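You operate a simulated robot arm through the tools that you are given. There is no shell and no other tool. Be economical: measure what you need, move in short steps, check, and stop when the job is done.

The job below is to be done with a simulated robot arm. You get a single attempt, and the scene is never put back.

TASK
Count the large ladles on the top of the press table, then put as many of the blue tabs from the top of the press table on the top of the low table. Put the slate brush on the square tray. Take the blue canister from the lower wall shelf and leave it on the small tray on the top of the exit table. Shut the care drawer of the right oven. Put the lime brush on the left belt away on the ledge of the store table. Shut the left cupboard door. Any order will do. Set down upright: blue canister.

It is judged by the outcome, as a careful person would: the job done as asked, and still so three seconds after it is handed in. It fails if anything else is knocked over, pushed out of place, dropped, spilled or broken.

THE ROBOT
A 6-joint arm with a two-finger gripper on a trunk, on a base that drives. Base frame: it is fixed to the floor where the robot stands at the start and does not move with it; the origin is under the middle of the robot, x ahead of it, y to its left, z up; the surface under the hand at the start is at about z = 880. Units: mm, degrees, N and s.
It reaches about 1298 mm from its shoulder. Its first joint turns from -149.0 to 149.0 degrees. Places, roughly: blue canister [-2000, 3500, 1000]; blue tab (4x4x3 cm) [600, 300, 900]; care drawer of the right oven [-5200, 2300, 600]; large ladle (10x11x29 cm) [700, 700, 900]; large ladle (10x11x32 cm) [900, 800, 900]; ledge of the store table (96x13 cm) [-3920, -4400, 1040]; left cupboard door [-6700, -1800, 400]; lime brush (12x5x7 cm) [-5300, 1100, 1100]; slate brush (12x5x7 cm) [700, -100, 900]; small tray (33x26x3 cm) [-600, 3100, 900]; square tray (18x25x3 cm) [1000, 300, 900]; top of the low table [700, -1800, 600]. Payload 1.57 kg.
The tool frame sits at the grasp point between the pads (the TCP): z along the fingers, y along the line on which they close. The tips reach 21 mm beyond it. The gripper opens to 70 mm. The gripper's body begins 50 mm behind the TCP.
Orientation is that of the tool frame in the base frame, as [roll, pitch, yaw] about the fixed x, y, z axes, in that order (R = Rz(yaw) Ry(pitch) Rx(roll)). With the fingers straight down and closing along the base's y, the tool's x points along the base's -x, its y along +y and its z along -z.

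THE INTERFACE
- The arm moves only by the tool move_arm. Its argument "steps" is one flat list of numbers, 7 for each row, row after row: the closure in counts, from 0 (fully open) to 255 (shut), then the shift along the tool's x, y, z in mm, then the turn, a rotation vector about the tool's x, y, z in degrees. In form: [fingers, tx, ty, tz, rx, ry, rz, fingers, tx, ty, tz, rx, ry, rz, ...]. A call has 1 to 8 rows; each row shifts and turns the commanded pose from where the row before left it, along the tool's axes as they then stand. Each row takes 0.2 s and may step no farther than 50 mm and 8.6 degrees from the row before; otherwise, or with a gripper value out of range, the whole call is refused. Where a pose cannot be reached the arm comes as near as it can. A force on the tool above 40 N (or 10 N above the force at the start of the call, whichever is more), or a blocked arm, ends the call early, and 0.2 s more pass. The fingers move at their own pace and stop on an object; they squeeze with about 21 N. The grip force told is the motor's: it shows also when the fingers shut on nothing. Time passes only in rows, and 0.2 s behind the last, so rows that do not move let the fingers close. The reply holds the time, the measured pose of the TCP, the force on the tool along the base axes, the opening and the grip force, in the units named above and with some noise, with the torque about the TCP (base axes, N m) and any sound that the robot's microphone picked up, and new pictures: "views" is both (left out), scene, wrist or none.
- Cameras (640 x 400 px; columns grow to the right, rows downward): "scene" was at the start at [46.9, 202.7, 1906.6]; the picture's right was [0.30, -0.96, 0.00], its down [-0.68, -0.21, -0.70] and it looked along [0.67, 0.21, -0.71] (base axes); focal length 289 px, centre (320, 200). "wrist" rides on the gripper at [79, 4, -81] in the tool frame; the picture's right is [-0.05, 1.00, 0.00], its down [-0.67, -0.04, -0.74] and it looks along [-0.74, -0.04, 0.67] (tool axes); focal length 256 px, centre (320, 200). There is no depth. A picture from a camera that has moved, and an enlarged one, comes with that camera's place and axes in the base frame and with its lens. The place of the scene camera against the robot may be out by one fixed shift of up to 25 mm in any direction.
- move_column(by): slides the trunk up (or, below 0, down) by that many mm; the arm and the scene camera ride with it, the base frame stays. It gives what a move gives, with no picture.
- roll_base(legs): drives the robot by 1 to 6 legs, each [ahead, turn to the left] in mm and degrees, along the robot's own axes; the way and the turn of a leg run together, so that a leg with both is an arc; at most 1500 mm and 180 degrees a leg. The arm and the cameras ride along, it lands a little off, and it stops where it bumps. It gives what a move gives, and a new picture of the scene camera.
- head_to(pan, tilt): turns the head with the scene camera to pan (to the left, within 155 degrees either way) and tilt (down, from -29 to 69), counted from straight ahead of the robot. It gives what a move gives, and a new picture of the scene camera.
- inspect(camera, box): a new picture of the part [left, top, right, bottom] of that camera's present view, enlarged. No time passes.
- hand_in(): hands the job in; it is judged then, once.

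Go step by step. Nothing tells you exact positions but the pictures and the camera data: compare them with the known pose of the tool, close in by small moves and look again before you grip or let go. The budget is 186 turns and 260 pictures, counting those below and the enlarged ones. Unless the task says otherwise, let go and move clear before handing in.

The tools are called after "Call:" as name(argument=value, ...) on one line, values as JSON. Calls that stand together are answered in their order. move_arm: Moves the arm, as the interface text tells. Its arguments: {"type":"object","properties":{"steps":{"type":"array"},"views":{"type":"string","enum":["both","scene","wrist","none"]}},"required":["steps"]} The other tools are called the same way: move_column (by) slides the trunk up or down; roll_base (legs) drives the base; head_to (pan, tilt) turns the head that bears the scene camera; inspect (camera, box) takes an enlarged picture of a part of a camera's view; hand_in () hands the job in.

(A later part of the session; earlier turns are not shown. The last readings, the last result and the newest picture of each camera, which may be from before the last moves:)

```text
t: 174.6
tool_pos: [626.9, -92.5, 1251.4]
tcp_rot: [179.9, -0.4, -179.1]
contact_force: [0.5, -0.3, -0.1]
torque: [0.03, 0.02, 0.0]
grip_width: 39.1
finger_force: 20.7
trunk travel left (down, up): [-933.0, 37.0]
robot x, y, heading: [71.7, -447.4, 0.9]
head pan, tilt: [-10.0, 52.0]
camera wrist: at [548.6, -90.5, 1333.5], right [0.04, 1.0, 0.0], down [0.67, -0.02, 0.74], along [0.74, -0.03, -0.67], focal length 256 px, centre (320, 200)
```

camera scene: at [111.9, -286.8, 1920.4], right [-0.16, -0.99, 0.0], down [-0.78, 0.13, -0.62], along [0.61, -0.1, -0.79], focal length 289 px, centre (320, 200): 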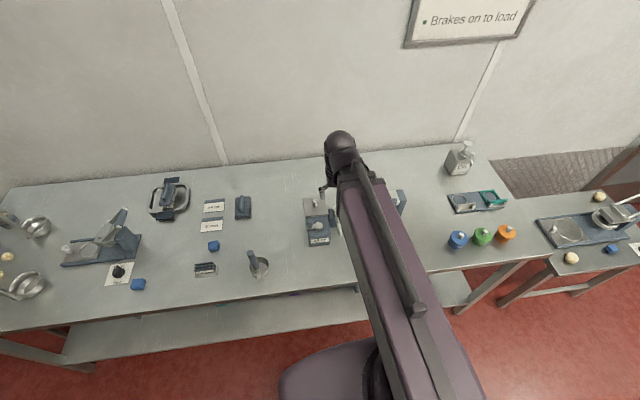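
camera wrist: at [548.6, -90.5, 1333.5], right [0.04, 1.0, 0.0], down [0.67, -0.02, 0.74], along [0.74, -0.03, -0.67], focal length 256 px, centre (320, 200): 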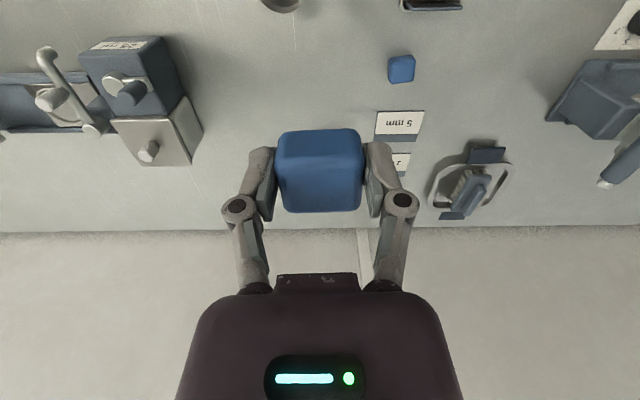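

Call:
move_arm(steps=[255, 0, -49, 0, 0, 0, 0, 255, 0, -49, 0, 0, 0, 0, 255, 0, -49, 0, 0, 0, 0, 255, 0, -49, 0, 0, 0, 0, 255, 0, -49, 0, 0, 0, 0, 255, 0, -49, 0, 0, 0, 0, 255, 0, -49, 0, 0, 0, 0], views="none")

Call:
roll_base(legs=[[0, -91], [1110, 0], [0, 90]])

```text
t: 176.2
tool_pos: [632.0, -435.4, 1251.5]
tcp_rot: [179.9, -0.4, -179.0]
contact_force: [0.2, -1.3, 0.1]
torque: [-0.02, 0.0, -0.05]
grip_width: 38.9
finger_force: 21.1
trunk travel left (down, up): [-933.0, 37.0]
robot x, y, heading: [74.0, -445.4, 0.7]
head pan, tilt: [-10.0, 52.0]
```

```text
t: 194.9
tool_pos: [582.1, -1519.7, 1252.0]
tcp_rot: [-180.0, -0.3, 179.9]
contact_force: [0.3, 0.0, -0.4]
torque: [0.0, -0.02, -0.01]
grip_width: 39.1
finger_force: 21.2
trunk travel left (down, up): [-933.0, 37.0]
robot x, y, heading: [18.7, -1520.0, -0.2]
head pan, tilt: [-10.0, 52.0]
camera scene: at [63.8, -1363.7, 1919.5], right [-0.18, -0.98, 0.0], down [-0.78, 0.14, -0.62], along [0.61, -0.11, -0.79], focal length 289 px, centre (320, 200)
```

scene: 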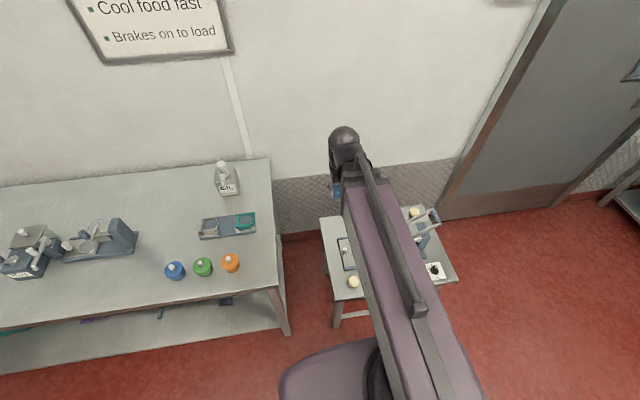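

Call:
move_arm(steps=[255, 6, -45, 0, 0, 0, 0, 255, 6, -45, 0, 0, 0, 0, 255, 6, -45, 0, 0, 0, 0, 255, 6, -45, 0, 0, 0, 0, 255, 6, -45, 0, 0, 0, 0], views="none")

Call:
move_column(by=-400)

Call:
move_column(by=-140)

Call:
move_arm(steps=[255, 0, 0, 0, 0, 0, 0], views="wrist")

```text
t: 196.2
tool_pos: [551.5, -1746.8, 1252.6]
tcp_rot: [179.9, -0.4, -179.9]
contact_force: [-0.3, 0.0, -0.8]
torque: [0.02, 0.04, 0.0]
grip_width: 39.1
finger_force: 21.3
trunk travel left (down, up): [-933.0, 37.0]
robot x, y, heading: [15.7, -1518.9, -0.3]
head pan, tilt: [-10.0, 52.0]
```

```text
t: 200.0
tool_pos: [550.4, -1744.1, 852.4]
tcp_rot: [-180.0, -0.3, 180.0]
contact_force: [0.1, 0.3, -0.3]
torque: [-0.02, 0.02, 0.0]
grip_width: 38.9
finger_force: 21.2
trunk travel left (down, up): [-533.0, 437.0]
robot x, y, heading: [15.7, -1520.7, -0.4]
head pan, tilt: [-10.0, 52.0]
```

```text
t: 201.7
tool_pos: [550.9, -1746.0, 711.9]
tcp_rot: [180.0, -0.2, -180.0]
contact_force: [-0.2, -0.1, -0.4]
torque: [0.0, 0.02, -0.01]
grip_width: 39.3
finger_force: 21.2
trunk travel left (down, up): [-393.0, 577.0]
robot x, y, heading: [22.5, -1521.1, -0.4]
head pan, tilt: [-10.0, 52.0]
```

```text
t: 202.1
tool_pos: [551.3, -1745.3, 710.7]
tcp_rot: [180.0, -0.2, -179.9]
contact_force: [-0.1, 0.2, -0.6]
torque: [-0.02, -0.03, 0.03]
grip_width: 39.1
finger_force: 21.1
trunk travel left (down, up): [-393.0, 577.0]
robot x, y, heading: [21.5, -1522.9, -0.1]
head pan, tilt: [-10.0, 52.0]
camera wrist: at [472.5, -1741.2, 793.2], right [0.05, 1.0, 0.0], down [0.67, -0.04, 0.74], along [0.74, -0.04, -0.67], focal length 256 px, centre (320, 200)
```

wrist: 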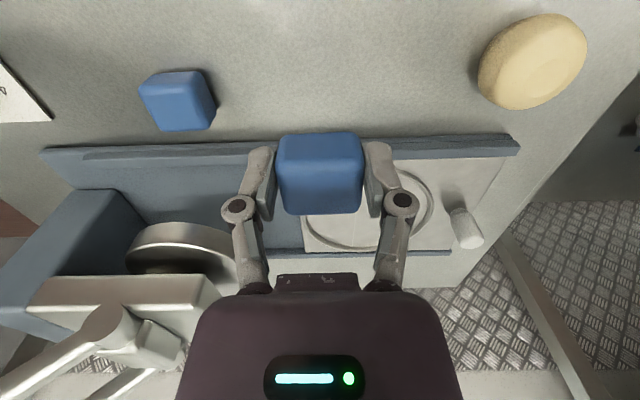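

Call:
move_column(by=-80)

Call:
move_column(by=-7)

Call:
move_arm(steps=[30, 0, 0, 0, 0, 0, 0, 30, 0, 0, 0, 0, 0, 0], views="none")

Call:
move_column(by=240)

Call:
move_column(by=390)

Call:
move_arm(steps=[0, -10, 48, 0, 0, 0, 0, 0, -10, 48, 0, 0, 0, 0, 0, -10, 48, 0, 0, 0, 0, 0, -10, 48, 0, 0, 0, 0], views="none")

Call:
head_to(pan=-35, tilt=52)

```text
t: 203.2
tool_pos: [550.0, -1744.8, 631.4]
tcp_rot: [-180.0, -0.3, -180.0]
contact_force: [0.2, -0.3, -1.6]
torque: [0.03, 0.01, 0.0]
grip_width: 39.1
finger_force: 21.2
trunk travel left (down, up): [-313.0, 657.0]
robot x, y, heading: [16.3, -1521.0, -0.2]
head pan, tilt: [-10.0, 52.0]
```

```text
t: 203.8
tool_pos: [551.4, -1744.8, 625.1]
tcp_rot: [-180.0, -0.3, -180.0]
contact_force: [1.0, -1.3, 11.7]
torque: [-0.01, -0.07, -0.01]
grip_width: 39.2
finger_force: 21.1
trunk travel left (down, up): [-306.0, 664.0]
robot x, y, heading: [18.1, -1521.3, -0.4]
head pan, tilt: [-10.0, 52.0]
```

```text
t: 204.4
tool_pos: [551.3, -1744.0, 624.9]
tcp_rot: [179.9, -0.4, -179.9]
contact_force: [0.1, 0.1, 0.0]
torque: [-0.03, 0.01, 0.03]
grip_width: 61.6
finger_force: 0.0
trunk travel left (down, up): [-306.0, 664.0]
robot x, y, heading: [22.1, -1518.8, -0.6]
head pan, tilt: [-10.0, 52.0]
```

```text
t: 206.9
tool_pos: [550.8, -1744.3, 865.2]
tcp_rot: [179.9, -0.3, 180.0]
contact_force: [0.3, 1.0, 0.0]
torque: [0.01, 0.03, 0.03]
grip_width: 61.7
finger_force: 0.0
trunk travel left (down, up): [-546.0, 424.0]
robot x, y, heading: [24.5, -1520.6, -0.1]
head pan, tilt: [-10.0, 52.0]
```

```text
t: 210.6
tool_pos: [550.7, -1744.4, 1254.2]
tcp_rot: [-179.9, -0.2, 180.0]
contact_force: [0.1, -0.1, -0.6]
torque: [0.0, 0.01, 0.0]
grip_width: 61.9
finger_force: 0.1
trunk travel left (down, up): [-936.0, 34.0]
robot x, y, heading: [22.1, -1518.5, -0.2]
head pan, tilt: [-10.0, 52.0]
```

```text
t: 211.6
tool_pos: [590.8, -1551.1, 1255.0]
tcp_rot: [180.0, -0.3, 179.9]
contact_force: [0.1, -0.1, -0.8]
torque: [-0.03, 0.01, -0.01]
grip_width: 70.0
finger_force: 0.2
trunk travel left (down, up): [-936.0, 34.0]
robot x, y, heading: [22.5, -1521.1, -0.2]
head pan, tilt: [-10.0, 52.0]
```

```text
t: 212.5
tool_pos: [590.5, -1555.0, 1254.9]
tcp_rot: [-179.9, -0.4, -180.0]
contact_force: [0.5, 0.9, 0.3]
torque: [0.0, -0.01, -0.04]
grip_width: 69.7
finger_force: 0.2
trunk travel left (down, up): [-936.0, 34.0]
robot x, y, heading: [18.8, -1517.1, -0.0]
head pan, tilt: [-35.0, 52.0]
camera scene: at [51.6, -1392.7, 1922.4], right [-0.58, -0.82, 0.0], down [-0.64, 0.45, -0.62], along [0.5, -0.35, -0.79], focal length 289 px, centre (320, 200)
```

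scene: 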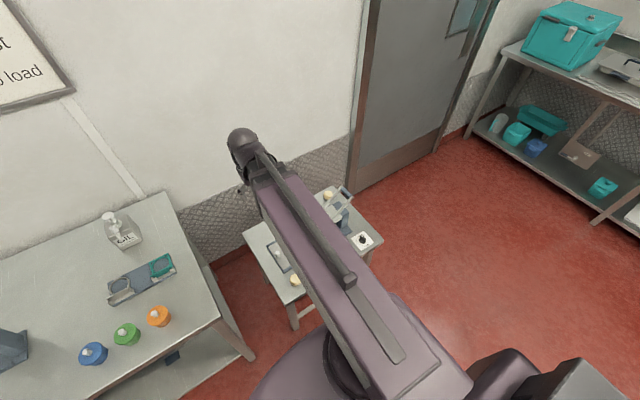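

Both tabs are placed. Now I survey the room for driving lanes.

Call:
head_to(pan=100, tilt=20)

Call:
head_to(pan=155, tilt=20)

Call:
head_to(pan=-140, tilt=20)

```text
t: 214.7
tool_pos: [591.1, -1554.7, 1254.4]
tcp_rot: [180.0, -0.3, 180.0]
contact_force: [0.4, -0.5, 0.2]
torque: [0.01, -0.02, 0.01]
grip_width: 70.0
finger_force: 0.0
trunk travel left (down, up): [-936.0, 34.0]
robot x, y, heading: [21.1, -1521.8, 0.0]
head pan, tilt: [100.0, 20.0]
camera scene: at [-25.6, -1257.7, 1970.6], right [0.99, 0.17, 0.0], down [0.06, -0.34, -0.94], along [-0.16, 0.93, -0.34], focal length 289 px, centre (320, 200)
```

scene: 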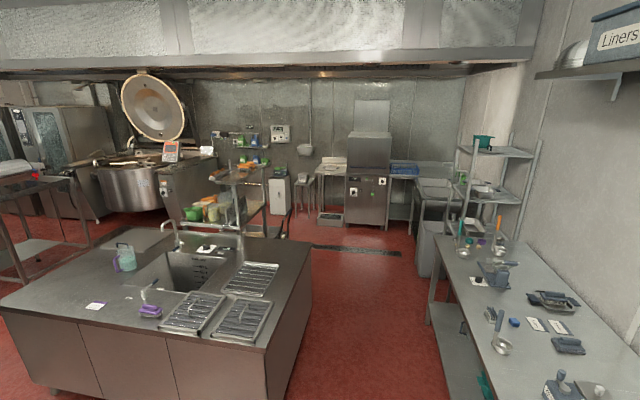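

```text
t: 215.9
tool_pos: [590.2, -1554.1, 1254.4]
tcp_rot: [180.0, -0.4, -180.0]
contact_force: [-0.8, -0.1, 0.1]
torque: [0.01, 0.02, 0.0]
grip_width: 70.0
finger_force: 0.1
trunk travel left (down, up): [-936.0, 34.0]
robot x, y, heading: [21.9, -1517.4, -0.1]
head pan, tilt: [154.7, 20.0]
camera scene: at [-93.9, -1309.3, 1970.6], right [0.43, 0.9, 0.0], down [0.31, -0.15, -0.94], along [-0.85, 0.41, -0.34], focal length 289 px, centre (320, 200)
```

scene: 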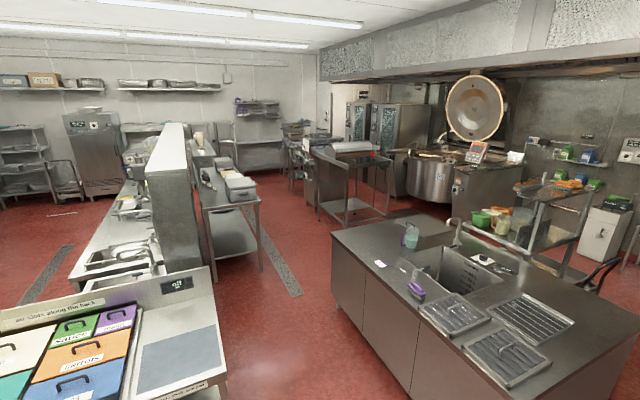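

```text
t: 220.0
tool_pos: [591.3, -1553.7, 1254.9]
tcp_rot: [180.0, -0.3, -180.0]
contact_force: [-0.8, -0.6, 0.0]
torque: [0.06, 0.01, 0.01]
grip_width: 70.0
finger_force: 0.0
trunk travel left (down, up): [-936.0, 34.0]
robot x, y, heading: [19.6, -1522.3, -0.2]
head pan, tilt: [-140.0, 20.0]
camera scene: at [-81.4, -1409.1, 1970.6], right [-0.64, 0.77, 0.0], down [0.26, 0.22, -0.94], along [-0.72, -0.6, -0.34], focal length 289 px, centre (320, 200)
```

scene: 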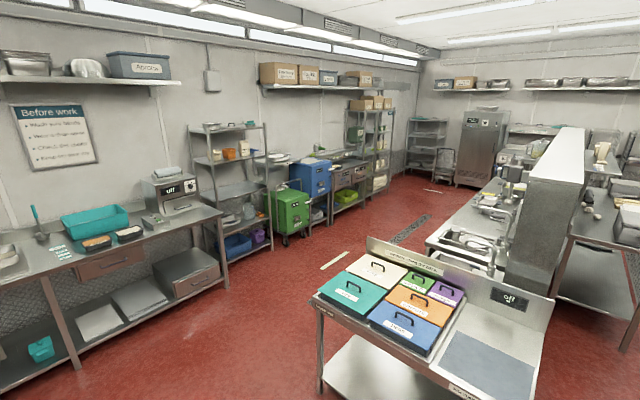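

I have the layout: a clear lane runs along +y between the sink island (right edge x≈-430) and the press table. I drive up it toward the exit table and wall shelf.

Call:
roll_base(legs=[[0, 90], [1500, 0], [1500, 0]])

Call:
head_to(pan=25, tilt=25)

```text
t: 243.7
tool_pos: [-126.9, 2067.3, 1255.4]
tcp_rot: [-180.0, -0.3, -86.0]
contact_force: [-0.2, 0.1, -0.2]
torque: [-0.02, 0.01, -0.01]
grip_width: 70.2
finger_force: 0.1
trunk travel left (down, up): [-936.0, 34.0]
robot x, y, heading: [-118.2, 1494.5, 94.0]
head pan, tilt: [-140.0, 20.0]
camera scene: at [-206.7, 1373.9, 1970.7], right [-0.72, -0.69, 0.0], down [-0.24, 0.25, -0.94], along [0.65, -0.68, -0.34], focal length 289 px, centre (320, 200)
```

scene: 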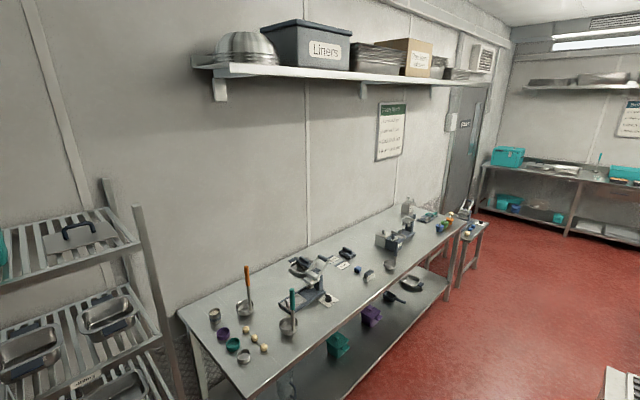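

```text
t: 246.2
tool_pos: [-126.6, 2066.7, 1255.7]
tcp_rot: [180.0, -0.2, -86.0]
contact_force: [-0.4, -0.4, 0.6]
torque: [-0.01, 0.01, -0.01]
grip_width: 69.9
finger_force: 0.0
trunk travel left (down, up): [-936.0, 34.0]
robot x, y, heading: [-120.1, 1496.0, 94.2]
head pan, tilt: [25.0, 25.0]
camera scene: at [-315.6, 1521.5, 1962.6], right [0.88, 0.48, 0.0], down [0.2, -0.37, -0.91], along [-0.44, 0.79, -0.42], focal length 289 px, centre (320, 200)
```

scene: 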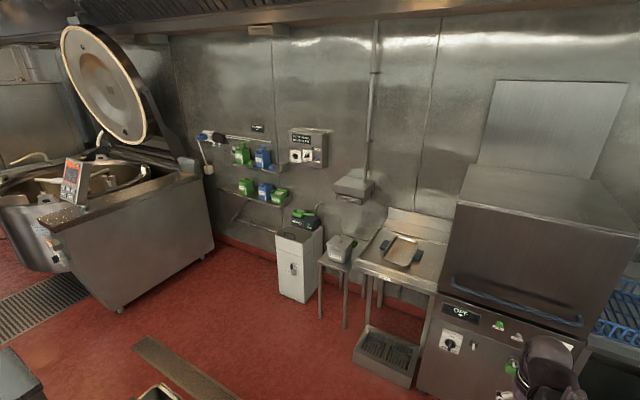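

Now I see the wall shelves: the lower one holds green, blue and green canisters; the small tray sits on the exit table. I enlarge both.

Call:
inspect(camera="scene", box=[190, 120, 350, 220])

Call:
inspect(camera="scene", box=[260, 200, 460, 325])

```text
4.00 times, centred on (270, 170) of scene
camera zoom: at [-315.6, 1521.5, 1962.6], right [0.88, 0.48, 0.0], down [0.2, -0.37, -0.91], along [-0.44, 0.79, -0.42], focal length 1158 px, centre (520, 320)
```

zoom: 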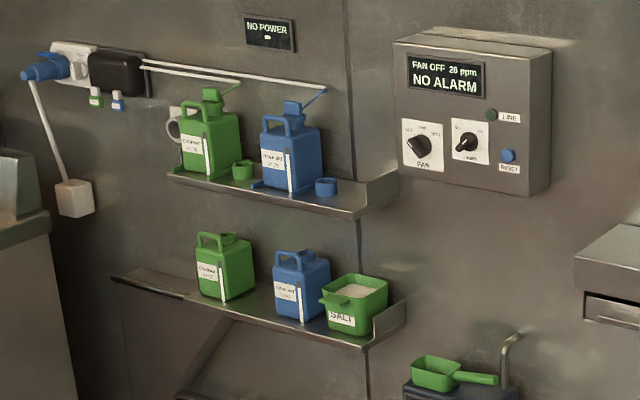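

```text
3.20 times, centred on (360, 262) of scene
camera zoom: at [-315.6, 1521.5, 1962.6], right [0.88, 0.48, 0.0], down [0.2, -0.37, -0.91], along [-0.44, 0.79, -0.42], focal length 926 px, centre (192, 0)
```

zoom: 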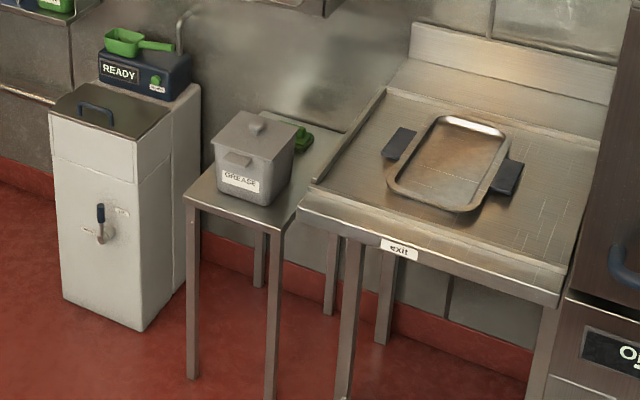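

The blue canister stands on the lower shelf between a green one and the salt box. Before driving there I check the floor to my left.

Call:
head_to(pan=75, tilt=35)

```text
t: 247.4
tool_pos: [-125.6, 2067.6, 1254.9]
tcp_rot: [-179.9, -0.4, -86.0]
contact_force: [-0.1, -0.4, 0.6]
torque: [-0.01, 0.01, 0.0]
grip_width: 69.8
finger_force: 0.0
trunk travel left (down, up): [-936.0, 34.0]
robot x, y, heading: [-117.6, 1497.9, 93.7]
head pan, tilt: [75.0, 35.0]
camera scene: at [-357.6, 1457.8, 1946.8], right [0.19, 0.98, 0.0], down [0.56, -0.11, -0.82], along [-0.8, 0.16, -0.57], focal length 289 px, centre (320, 200)
```

scene: 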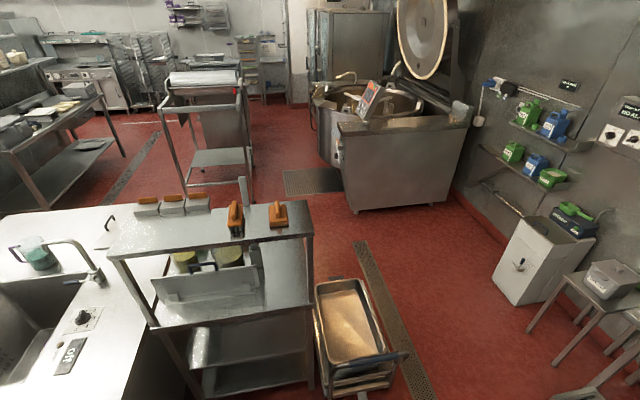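

Lane: floor is free for y≈2150–3150 left of the exit table. I go forward, angle left past the low crumb cart, then along -x.

Call:
roll_base(legs=[[560, 0], [0, 60], [880, 0], [0, 26]])

```text
t: 262.4
tool_pos: [-1536.0, 2404.2, 1255.3]
tcp_rot: [179.9, -0.3, 2.3]
contact_force: [0.2, 0.0, 0.8]
torque: [0.0, 0.01, 0.0]
grip_width: 70.0
finger_force: 0.1
trunk travel left (down, up): [-936.0, 34.0]
robot x, y, heading: [-968.1, 2393.8, -178.0]
head pan, tilt: [75.0, 35.0]
camera scene: at [-918.7, 2142.2, 1947.0], right [-0.97, 0.22, 0.0], down [0.13, 0.56, -0.82], along [-0.18, -0.8, -0.57], focal length 289 px, centre (320, 200)
```

scene: 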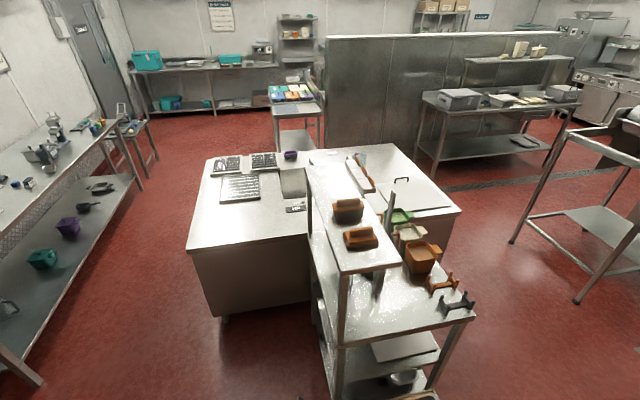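

Call:
roll_base(legs=[[1030, 0], [0, -92]])

Call:
head_to(pan=0, tilt=40)

```text
t: 274.6
tool_pos: [-1927.3, 2930.7, 1254.7]
tcp_rot: [-180.0, -0.4, -89.8]
contact_force: [-0.4, 0.8, -0.6]
torque: [-0.01, -0.02, -0.01]
grip_width: 69.8
finger_force: 0.1
trunk travel left (down, up): [-936.0, 34.0]
robot x, y, heading: [-1956.6, 2364.2, 90.1]
head pan, tilt: [75.0, 35.0]
camera scene: at [-2200.3, 2338.3, 1946.6], right [0.26, 0.97, 0.0], down [0.55, -0.15, -0.82], along [-0.79, 0.21, -0.57], focal length 289 px, centre (320, 200)
```

scene: 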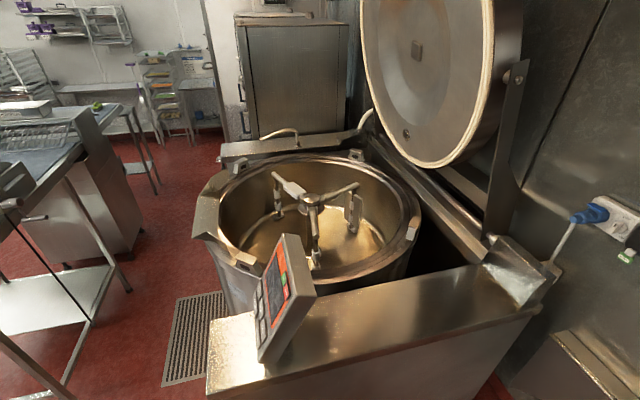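

```text
t: 276.1
tool_pos: [-1926.9, 2930.1, 1253.9]
tcp_rot: [179.9, -0.5, -89.9]
contact_force: [-1.1, -0.6, -0.4]
torque: [0.01, -0.02, 0.0]
grip_width: 69.8
finger_force: 0.0
trunk travel left (down, up): [-936.0, 34.0]
robot x, y, heading: [-1954.5, 2358.6, 89.9]
head pan, tilt: [0.0, 40.0]
camera scene: at [-2113.9, 2401.6, 1939.2], right [1.0, 0.0, 0.0], down [0.0, -0.64, -0.77], along [0.0, 0.77, -0.64], focal length 289 px, centre (320, 200)
```

scene: 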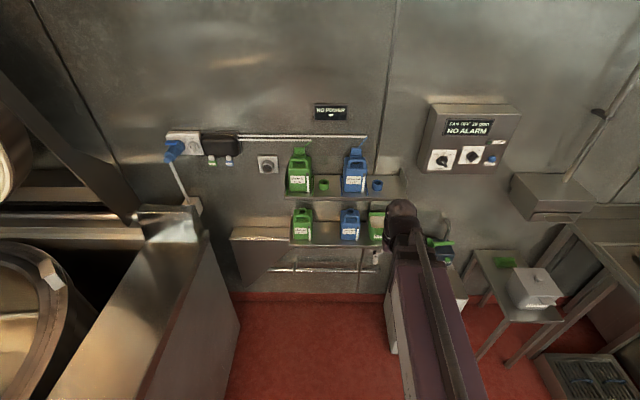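

Call:
inspect(camera="scene", box=[275, 140, 403, 250])

Call:
move_arm(steps=[0, 0, 0, 0, 0, 0, 0], views="wrist")

```text
3.64 times, centred on (339, 195) of scene
camera zoom: at [-2113.9, 2401.6, 1939.2], right [1.0, 0.0, 0.0], down [0.0, -0.64, -0.77], along [0.0, 0.77, -0.64], focal length 1052 px, centre (251, 218)
```

zoom: 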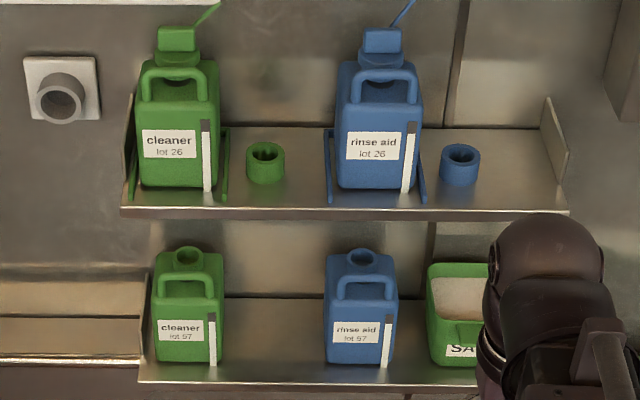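

```text
t: 276.5
tool_pos: [-1927.1, 2929.9, 1255.0]
tcp_rot: [180.0, -0.4, -89.9]
contact_force: [0.1, 0.8, 0.6]
torque: [0.0, 0.03, 0.01]
grip_width: 69.8
finger_force: 0.0
trunk travel left (down, up): [-936.0, 34.0]
robot x, y, heading: [-1960.1, 2360.2, 89.9]
head pan, tilt: [0.0, 40.0]
camera wrist: at [-1930.4, 2851.4, 1336.2], right [-1.0, 0.05, 0.0], down [0.03, 0.67, 0.74], along [0.04, 0.74, -0.67], focal length 256 px, centre (320, 200)
```

wrist: 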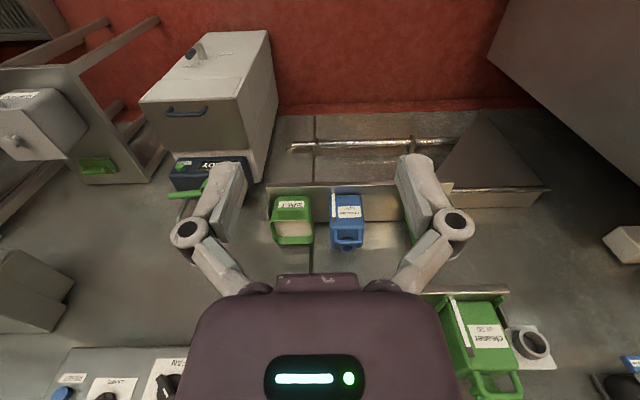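

The canister is a jerrycan about 80–90 mm wide with a top handle, under the upper shelf. I lower the trunk to see it level and judge grasp options.

Call:
move_column(by=-400)

Call:
head_to(pan=-8, tilt=28)

Call:
inspect(camera="scene", box=[240, 130, 400, 260])

```text
t: 280.3
tool_pos: [-1927.0, 2930.4, 855.6]
tcp_rot: [-180.0, -0.4, -89.8]
contact_force: [0.2, 0.2, -0.2]
torque: [0.0, 0.02, -0.03]
grip_width: 69.9
finger_force: 0.1
trunk travel left (down, up): [-536.0, 434.0]
robot x, y, heading: [-1957.6, 2364.2, 89.7]
head pan, tilt: [0.0, 40.0]
```

```text
t: 281.1
tool_pos: [-1926.3, 2930.2, 854.9]
tcp_rot: [-180.0, -0.4, -89.9]
contact_force: [-0.7, 0.3, 0.0]
torque: [-0.01, 0.02, 0.0]
grip_width: 70.1
finger_force: 0.1
trunk travel left (down, up): [-536.0, 434.0]
robot x, y, heading: [-1957.8, 2358.9, 89.9]
head pan, tilt: [-8.0, 28.0]
camera scene: at [-2101.2, 2406.9, 1557.7], right [0.99, -0.14, 0.0], down [-0.07, -0.47, -0.88], along [0.12, 0.87, -0.47], focal length 289 px, centre (320, 200)
```

scene: 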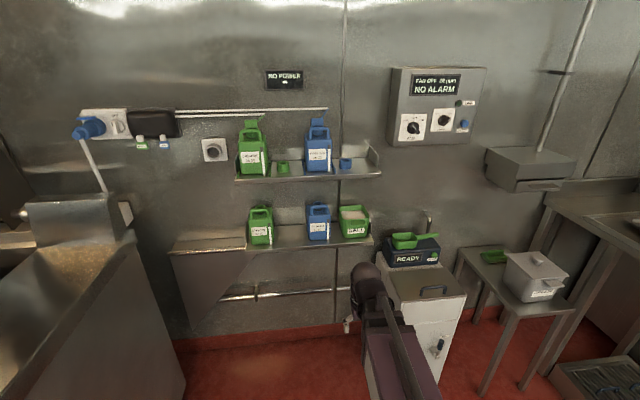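

```text
3.08 times, centred on (320, 195) of scene
camera zoom: at [-2101.2, 2406.9, 1557.7], right [0.99, -0.14, 0.0], down [-0.07, -0.47, -0.88], along [0.12, 0.87, -0.47], focal length 890 px, centre (320, 215)
```

zoom: 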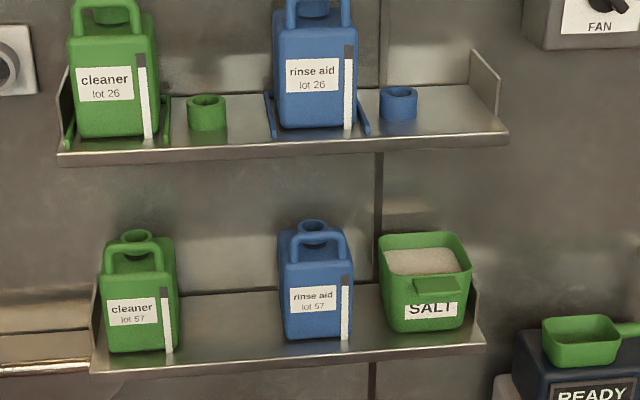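

The canister: base z≈804, handle bar at about (-1957,3440,956), with a hole under the bar. I'll grip the bar from the front with a horizontal tool closing vertically, so first I extend and pitch the hand forward.

Call:
move_column(by=100)

Call:
move_arm(steps=[130, -45, 6, 0, 0, 0, 0, 130, -45, 6, 0, 0, 0, 0, 130, -45, 6, 0, 0, 0, 0, 130, -45, 6, 0, 0, 0, 0, 130, -30, 6, 0, 0, 0, 0, 130, 0, 0, 0, 0, -8.4, 0, 130, 0, 0, 0, 0, -8.4, 0, 130, 0, 0, 0, 0, -8.4, 0], views="none")

Call:
move_arm(steps=[130, 0, 0, 0, 0, -8.4, 0, 130, 0, 0, 0, 0, -8.4, 0, 130, 0, 0, 0, 0, -8.4, 0, 130, 0, 0, 0, 0, -8.4, 0, 130, 0, 0, 0, 0, -8.4, 0, 130, 0, 0, 0, 0, -8.4, 0, 130, 0, 0, 0, 0, -8.4, 0, 130, 0, 0, 0, 0, -6, 0], views="both")

```text
t: 282.4
tool_pos: [-1926.8, 2929.9, 954.1]
tcp_rot: [-180.0, -0.4, -89.9]
contact_force: [0.8, 0.7, 0.4]
torque: [0.0, 0.01, -0.02]
grip_width: 70.1
finger_force: 0.1
trunk travel left (down, up): [-636.0, 334.0]
robot x, y, heading: [-1957.8, 2357.8, 89.7]
head pan, tilt: [-8.0, 28.0]
```

```text
t: 284.2
tool_pos: [-1957.7, 3141.5, 972.2]
tcp_rot: [-179.9, 24.9, -89.9]
contact_force: [-0.4, 0.5, -0.2]
torque: [0.02, 0.0, -0.01]
grip_width: 34.3
finger_force: 0.1
out of reach, approached as far as the arm can: row 7, 8
trunk travel left (down, up): [-636.0, 334.0]
robot x, y, heading: [-1960.5, 2359.8, 89.8]
head pan, tilt: [-8.0, 28.0]
```

```text
t: 286.0
tool_pos: [-1956.9, 3140.6, 1135.3]
tcp_rot: [179.4, 88.2, -90.3]
contact_force: [0.1, 0.0, 1.2]
torque: [0.03, 0.02, -0.01]
grip_width: 34.6
finger_force: 0.1
out of reach, approached as far as the arm can: row 1, 2, 3, 4, 5, 6, 7, 8
trunk travel left (down, up): [-636.0, 334.0]
robot x, y, heading: [-1956.4, 2362.6, 90.3]
head pan, tilt: [-8.0, 28.0]
camera scene: at [-2101.2, 2406.9, 1657.8], right [0.99, -0.14, 0.0], down [-0.07, -0.46, -0.88], along [0.12, 0.87, -0.47], focal length 289 px, centre (320, 200)
camera wrist: at [-1961.2, 3057.0, 1058.2], right [-1.0, -0.01, 0.05], down [0.04, -0.72, 0.69], along [0.03, 0.69, 0.72], focal length 256 px, centre (320, 200)
```

scene: 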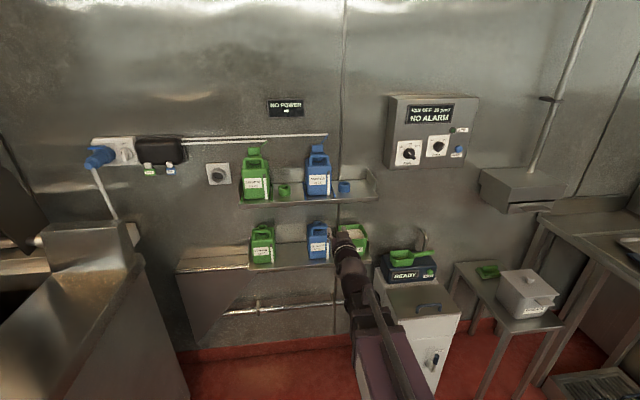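
wrist: 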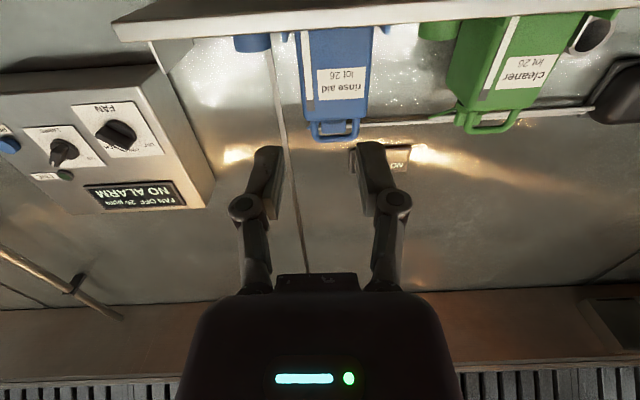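

The hand is horizontal now. I roll it 90° so the fingers close vertically, lower to handle height, and look.

Call:
move_arm(steps=[130, 0, 0, 0, 0, 0, 8.4, 130, 0, 0, 0, 0, 0, 8.4, 130, 0, 0, 0, 0, 0, 8.4, 130, 0, 0, 0, 0, 0, 8.4, 130, 0, 0, 0, 0, 0, 8.4, 130, 0, 0, 0, 0, 0, 8.4, 130, 0, 0, 0, 0, 0, 8.4, 130, 0, 0, 0, 0, 0, 8.4], views="none")

Call:
move_arm(steps=[130, 0, 0, 0, 0, 0, 8.4, 130, 0, 0, 0, 0, 0, 8.4, 130, 0, 0, 0, 0, 0, 6], views="none")

Call:
move_column(by=-175)

Call:
move_arm(steps=[130, 0, 0, 0, 0, 0, 0], views="both")

```text
t: 287.8
tool_pos: [-1957.0, 3140.5, 1138.6]
tcp_rot: [90.5, 22.5, -179.7]
contact_force: [-0.1, -0.3, 0.9]
torque: [-0.01, -0.03, 0.02]
grip_width: 34.3
finger_force: 0.1
out of reach, approached as far as the arm can: row 1
trunk travel left (down, up): [-636.0, 334.0]
robot x, y, heading: [-1960.9, 2360.7, 90.2]
head pan, tilt: [-8.0, 28.0]
```

```text
t: 288.6
tool_pos: [-1957.6, 3139.8, 1139.6]
tcp_rot: [90.4, -0.2, -179.9]
contact_force: [-0.7, -0.3, -0.6]
torque: [-0.01, -0.01, -0.01]
grip_width: 34.2
finger_force: 0.0
trunk travel left (down, up): [-636.0, 334.0]
robot x, y, heading: [-1961.6, 2360.1, 89.8]
head pan, tilt: [-8.0, 28.0]
```

```text
t: 290.6
tool_pos: [-1957.8, 3140.4, 964.3]
tcp_rot: [90.3, 0.1, -179.9]
contact_force: [0.2, -0.1, 0.9]
torque: [-0.01, -0.01, 0.0]
grip_width: 34.1
finger_force: 0.1
trunk travel left (down, up): [-461.0, 509.0]
robot x, y, heading: [-1955.0, 2358.6, 89.8]
head pan, tilt: [-8.0, 28.0]
```

```text
t: 291.0
tool_pos: [-1958.4, 3139.8, 965.3]
tcp_rot: [90.4, 0.1, -179.9]
contact_force: [-0.4, 0.2, 0.0]
torque: [0.02, 0.0, 0.0]
grip_width: 34.3
finger_force: 0.1
trunk travel left (down, up): [-461.0, 509.0]
robot x, y, heading: [-1960.7, 2362.2, 90.0]
head pan, tilt: [-8.0, 28.0]
camera scene: at [-2101.2, 2406.9, 1482.8], right [0.99, -0.14, 0.0], down [-0.07, -0.46, -0.88], along [0.12, 0.87, -0.47], focal length 289 px, centre (320, 200)
camera wrist: at [-2036.7, 3058.6, 969.2], right [0.05, 0.01, 1.0], down [0.67, -0.74, -0.03], along [0.74, 0.67, -0.04], focal length 256 px, centre (320, 200)
```

scene: 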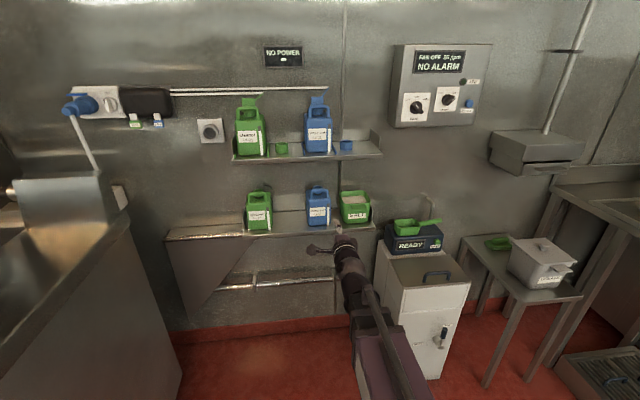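
wrist: 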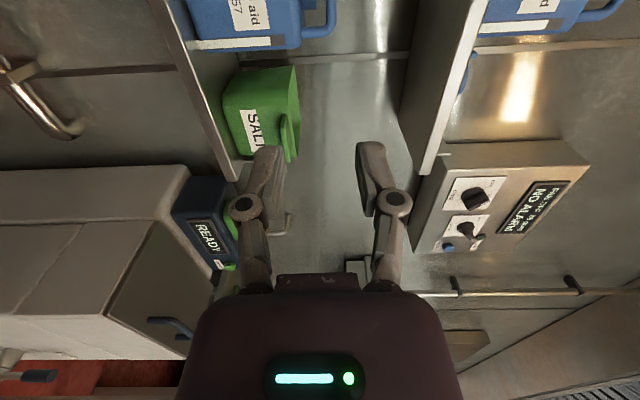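

The wrist view puts the bar at z≈974, hole ≈940–967. I raise 9 mm, move 150 mm closer and look again.

Call:
move_column(by=9)

Call:
move_arm(steps=[130, 0, 0, 40, 0, 0, 0, 130, 0, 0, 40, 0, 0, 0, 130, 0, 0, 40, 0, 0, 0, 130, 0, 0, 30, 0, 0, 0], views="both")

Call:
inspect(camera="scene", box=[270, 150, 398, 250])

```text
t: 291.6
tool_pos: [-1958.0, 3140.5, 974.2]
tcp_rot: [90.3, -0.1, -179.9]
contact_force: [-0.6, 0.1, 0.6]
torque: [0.0, -0.02, 0.0]
grip_width: 34.3
finger_force: 0.1
trunk travel left (down, up): [-470.0, 500.0]
robot x, y, heading: [-1956.4, 2360.2, 90.0]
head pan, tilt: [-8.0, 28.0]
```

```text
t: 292.6
tool_pos: [-1958.7, 3291.1, 973.6]
tcp_rot: [90.5, 0.0, -179.7]
contact_force: [-0.4, -0.6, 0.3]
torque: [-0.01, -0.01, -0.01]
grip_width: 34.2
finger_force: 0.0
trunk travel left (down, up): [-470.0, 500.0]
robot x, y, heading: [-1959.8, 2361.0, 89.5]
head pan, tilt: [-8.0, 28.0]
camera scene: at [-2101.2, 2407.1, 1491.7], right [0.99, -0.14, 0.0], down [-0.07, -0.46, -0.88], along [0.12, 0.87, -0.47], focal length 289 px, centre (320, 200)
camera wrist: at [-2036.7, 3210.0, 978.0], right [0.05, 0.01, 1.0], down [0.67, -0.74, -0.03], along [0.74, 0.67, -0.05], focal length 256 px, centre (320, 200)
```

scene: 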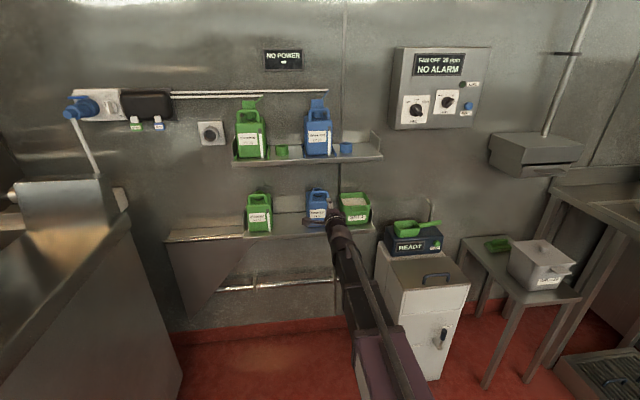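
wrist: 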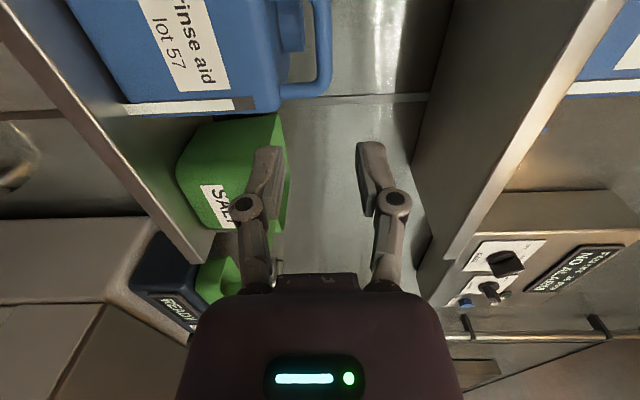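

```text
4.00 times, centred on (334, 200) of scene
camera zoom: at [-2101.2, 2407.1, 1491.7], right [0.99, -0.14, 0.0], down [-0.07, -0.46, -0.88], along [0.12, 0.87, -0.47], focal length 1158 px, centre (264, 200)
```

zoom: 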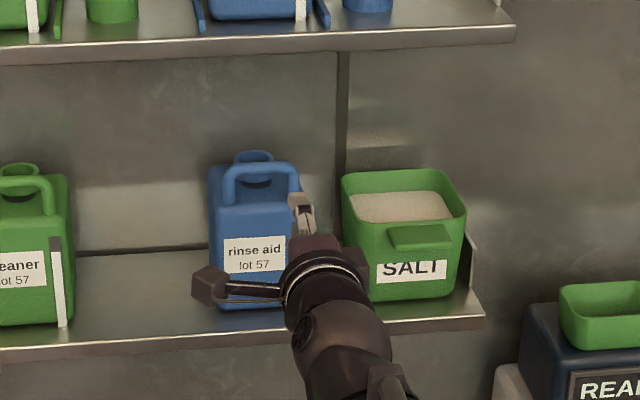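

Bar centre estimated at about (-1970,3430,970), with ~35 mm behind it before the neck. I align and advance to just short of it.

Call:
move_column(by=-3)

Call:
move_arm(steps=[130, 12, 0, 30, 0, 0, 0, 130, 0, 0, 35, 0, 0, 0, 130, 0, 0, 25, 0, 0, 0], views="both")

Call:
inspect(camera="scene", box=[270, 150, 398, 250])

```text
t: 293.1
tool_pos: [-1958.3, 3290.7, 970.6]
tcp_rot: [90.4, 0.0, -179.8]
contact_force: [-0.1, -0.1, -0.7]
torque: [0.0, 0.02, 0.02]
grip_width: 34.2
finger_force: 0.0
trunk travel left (down, up): [-467.0, 503.0]
robot x, y, heading: [-1957.7, 2361.0, 89.8]
head pan, tilt: [-8.0, 28.0]
```

```text
t: 293.9
tool_pos: [-1966.2, 3367.8, 970.7]
tcp_rot: [90.6, 0.0, -179.8]
contact_force: [0.0, 0.3, -0.2]
torque: [-0.02, 0.01, -0.01]
grip_width: 34.5
finger_force: 0.1
out of reach, approached as far as the arm can: row 1
trunk travel left (down, up): [-467.0, 503.0]
robot x, y, heading: [-1959.5, 2362.1, 89.9]
head pan, tilt: [-8.0, 28.0]
camera scene: at [-2101.2, 2407.2, 1488.7], right [0.99, -0.14, 0.0], down [-0.07, -0.47, -0.88], along [0.12, 0.87, -0.47], focal length 289 px, centre (320, 200)
camera wrist: at [-2044.7, 3286.5, 974.7], right [0.05, 0.01, 1.0], down [0.67, -0.74, -0.03], along [0.74, 0.67, -0.05], focal length 256 px, centre (320, 200)
```

scene: 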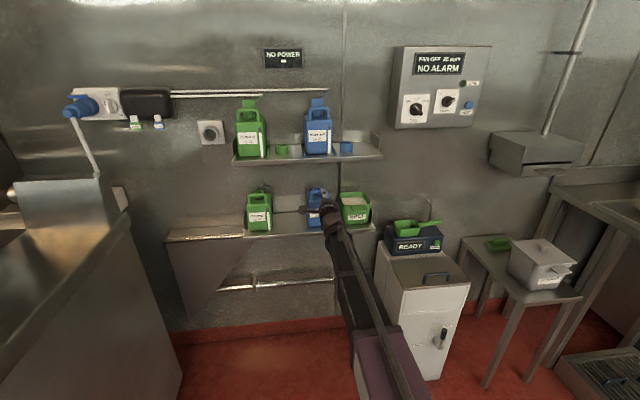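
wrist: 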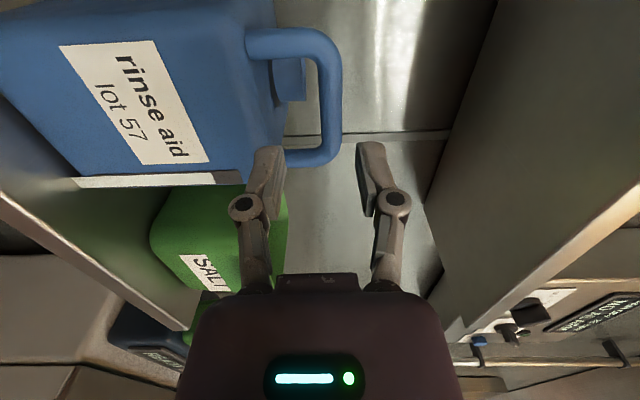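

```text
4.00 times, centred on (334, 200) of scene
camera zoom: at [-2101.2, 2407.2, 1488.7], right [0.99, -0.14, 0.0], down [-0.07, -0.47, -0.88], along [0.12, 0.87, -0.47], focal length 1158 px, centre (264, 200)
```

zoom: 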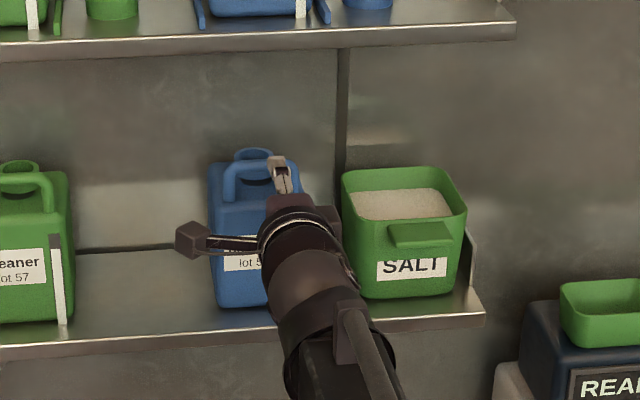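

Clear view: bar z≈969–983, hole ≈948–969, bar at y≈3430, centre x≈-1970. I set a 25 mm opening, raise 5 mm, and slide the fingers on.

Call:
move_column(by=5)

Call:
move_arm(steps=[164, 5, 0, 10, 0, 0, 0, 164, 0, 0, 10, 0, 0, 0], views="wrist")

```text
t: 294.4
tool_pos: [-1966.6, 3367.2, 975.0]
tcp_rot: [90.5, -0.1, -179.8]
contact_force: [0.2, -0.2, 0.5]
torque: [0.0, -0.01, -0.01]
grip_width: 34.6
finger_force: 0.0
trunk travel left (down, up): [-472.0, 498.0]
robot x, y, heading: [-1958.7, 2356.5, 89.7]
head pan, tilt: [-8.0, 28.0]
```

```text
t: 295.0
tool_pos: [-1971.0, 3388.4, 975.9]
tcp_rot: [90.6, 0.0, -179.8]
contact_force: [0.1, 0.8, -0.3]
torque: [-0.02, -0.03, -0.03]
grip_width: 25.0
finger_force: 0.0
trunk travel left (down, up): [-472.0, 498.0]
robot x, y, heading: [-1958.6, 2358.0, 90.0]
head pan, tilt: [-8.0, 28.0]
camera wrist: at [-2049.8, 3305.7, 979.8], right [0.05, 0.01, 1.0], down [0.67, -0.74, -0.03], along [0.74, 0.67, -0.05], focal length 256 px, centre (320, 200)
```

wrist: 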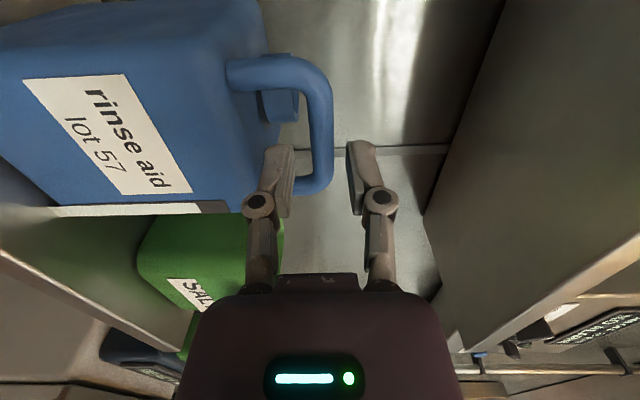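

Call:
move_arm(steps=[164, 0, 0, 9, 0, 0, 0, 164, 0, 0, 9, 0, 0, 0, 164, 0, 0, 8, 0, 0, 0], views="wrist")

```text
t: 295.8
tool_pos: [-1970.2, 3413.3, 973.4]
tcp_rot: [90.5, -0.1, -179.9]
contact_force: [-0.3, -0.5, -0.9]
torque: [0.0, -0.01, -0.01]
grip_width: 24.9
finger_force: 0.1
trunk travel left (down, up): [-472.0, 498.0]
robot x, y, heading: [-1958.6, 2359.5, 89.7]
head pan, tilt: [-8.0, 28.0]
camera wrist: at [-2049.7, 3331.9, 979.8], right [0.05, 0.01, 1.0], down [0.67, -0.74, -0.03], along [0.74, 0.67, -0.05], focal length 256 px, centre (320, 200)
```

wrist: 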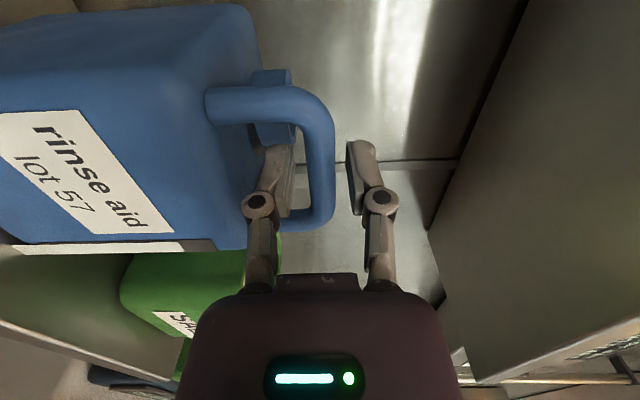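

Call:
move_arm(steps=[164, 0, 0, 6, 0, 0, 0, 255, 0, 0, 0, 0, 0, 0, 255, 0, 0, 0, 0, 0, 0], views="wrist")

```text
t: 296.6
tool_pos: [-1971.3, 3420.3, 974.0]
tcp_rot: [90.6, 0.0, -179.7]
contact_force: [-0.8, 0.1, -0.4]
torque: [0.02, 0.33, -0.14]
grip_width: 10.8
finger_force: 20.7
trunk travel left (down, up): [-472.0, 498.0]
robot x, y, heading: [-1959.6, 2362.1, 89.8]
head pan, tilt: [-8.0, 28.0]
camera wrist: at [-2049.8, 3337.8, 979.8], right [0.05, 0.01, 1.0], down [0.67, -0.74, -0.03], along [0.74, 0.67, -0.05], focal length 256 px, centre (320, 200)
```

wrist: 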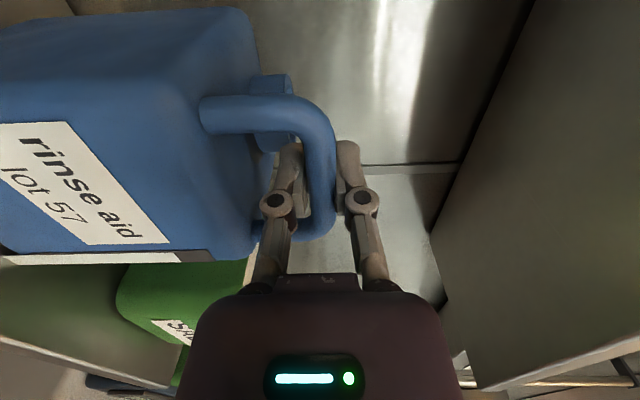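

The bar is gripped. I lift 20 mm and check.

Call:
move_column(by=20)

Call:
move_arm(steps=[255, 0, 0, 0, 0, 0, 0, 255, 0, 0, -20, 0, 0, 0], views="both")

```text
t: 297.3
tool_pos: [-1970.2, 3419.9, 996.3]
tcp_rot: [90.6, 0.0, -179.9]
contact_force: [1.1, -1.0, -4.3]
torque: [0.05, 0.04, -0.06]
grip_width: 10.4
finger_force: 20.9
trunk travel left (down, up): [-492.0, 478.0]
robot x, y, heading: [-1962.4, 2360.0, 89.9]
head pan, tilt: [-8.0, 28.0]
```

```text
t: 297.9
tool_pos: [-1970.4, 3398.3, 994.7]
tcp_rot: [90.7, -0.1, -179.7]
contact_force: [1.5, -1.9, -3.5]
torque: [-0.05, 0.07, 0.06]
grip_width: 10.7
finger_force: 21.1
trunk travel left (down, up): [-492.0, 478.0]
robot x, y, heading: [-1955.7, 2358.2, 90.0]
head pan, tilt: [-8.0, 28.0]
camera scene: at [-2101.1, 2407.5, 1513.7], right [0.99, -0.14, 0.0], down [-0.07, -0.47, -0.88], along [0.12, 0.87, -0.47], focal length 289 px, centre (320, 200)
camera wrist: at [-2049.6, 3317.0, 999.4], right [0.05, 0.01, 1.0], down [0.67, -0.74, -0.03], along [0.74, 0.67, -0.05], focal length 256 px, centre (320, 200)
```

scene: 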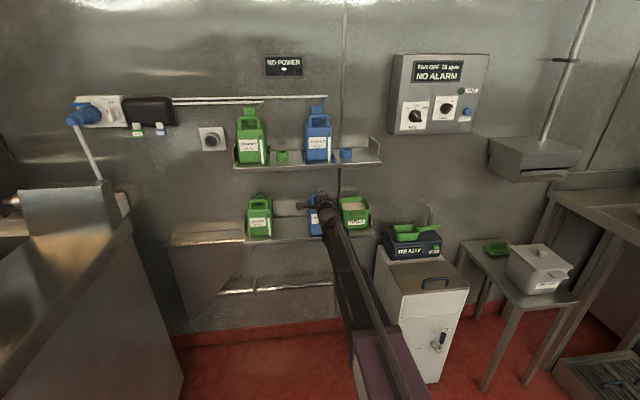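
wrist: 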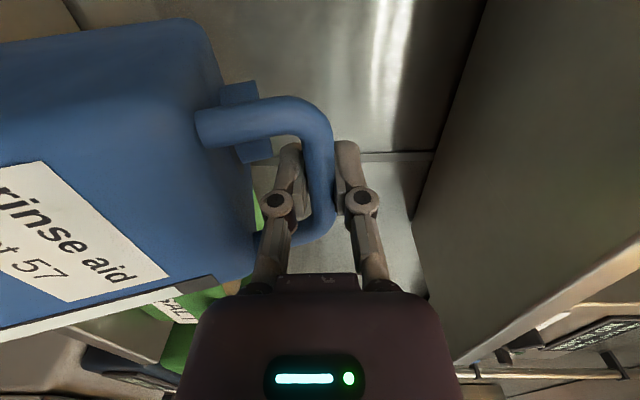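

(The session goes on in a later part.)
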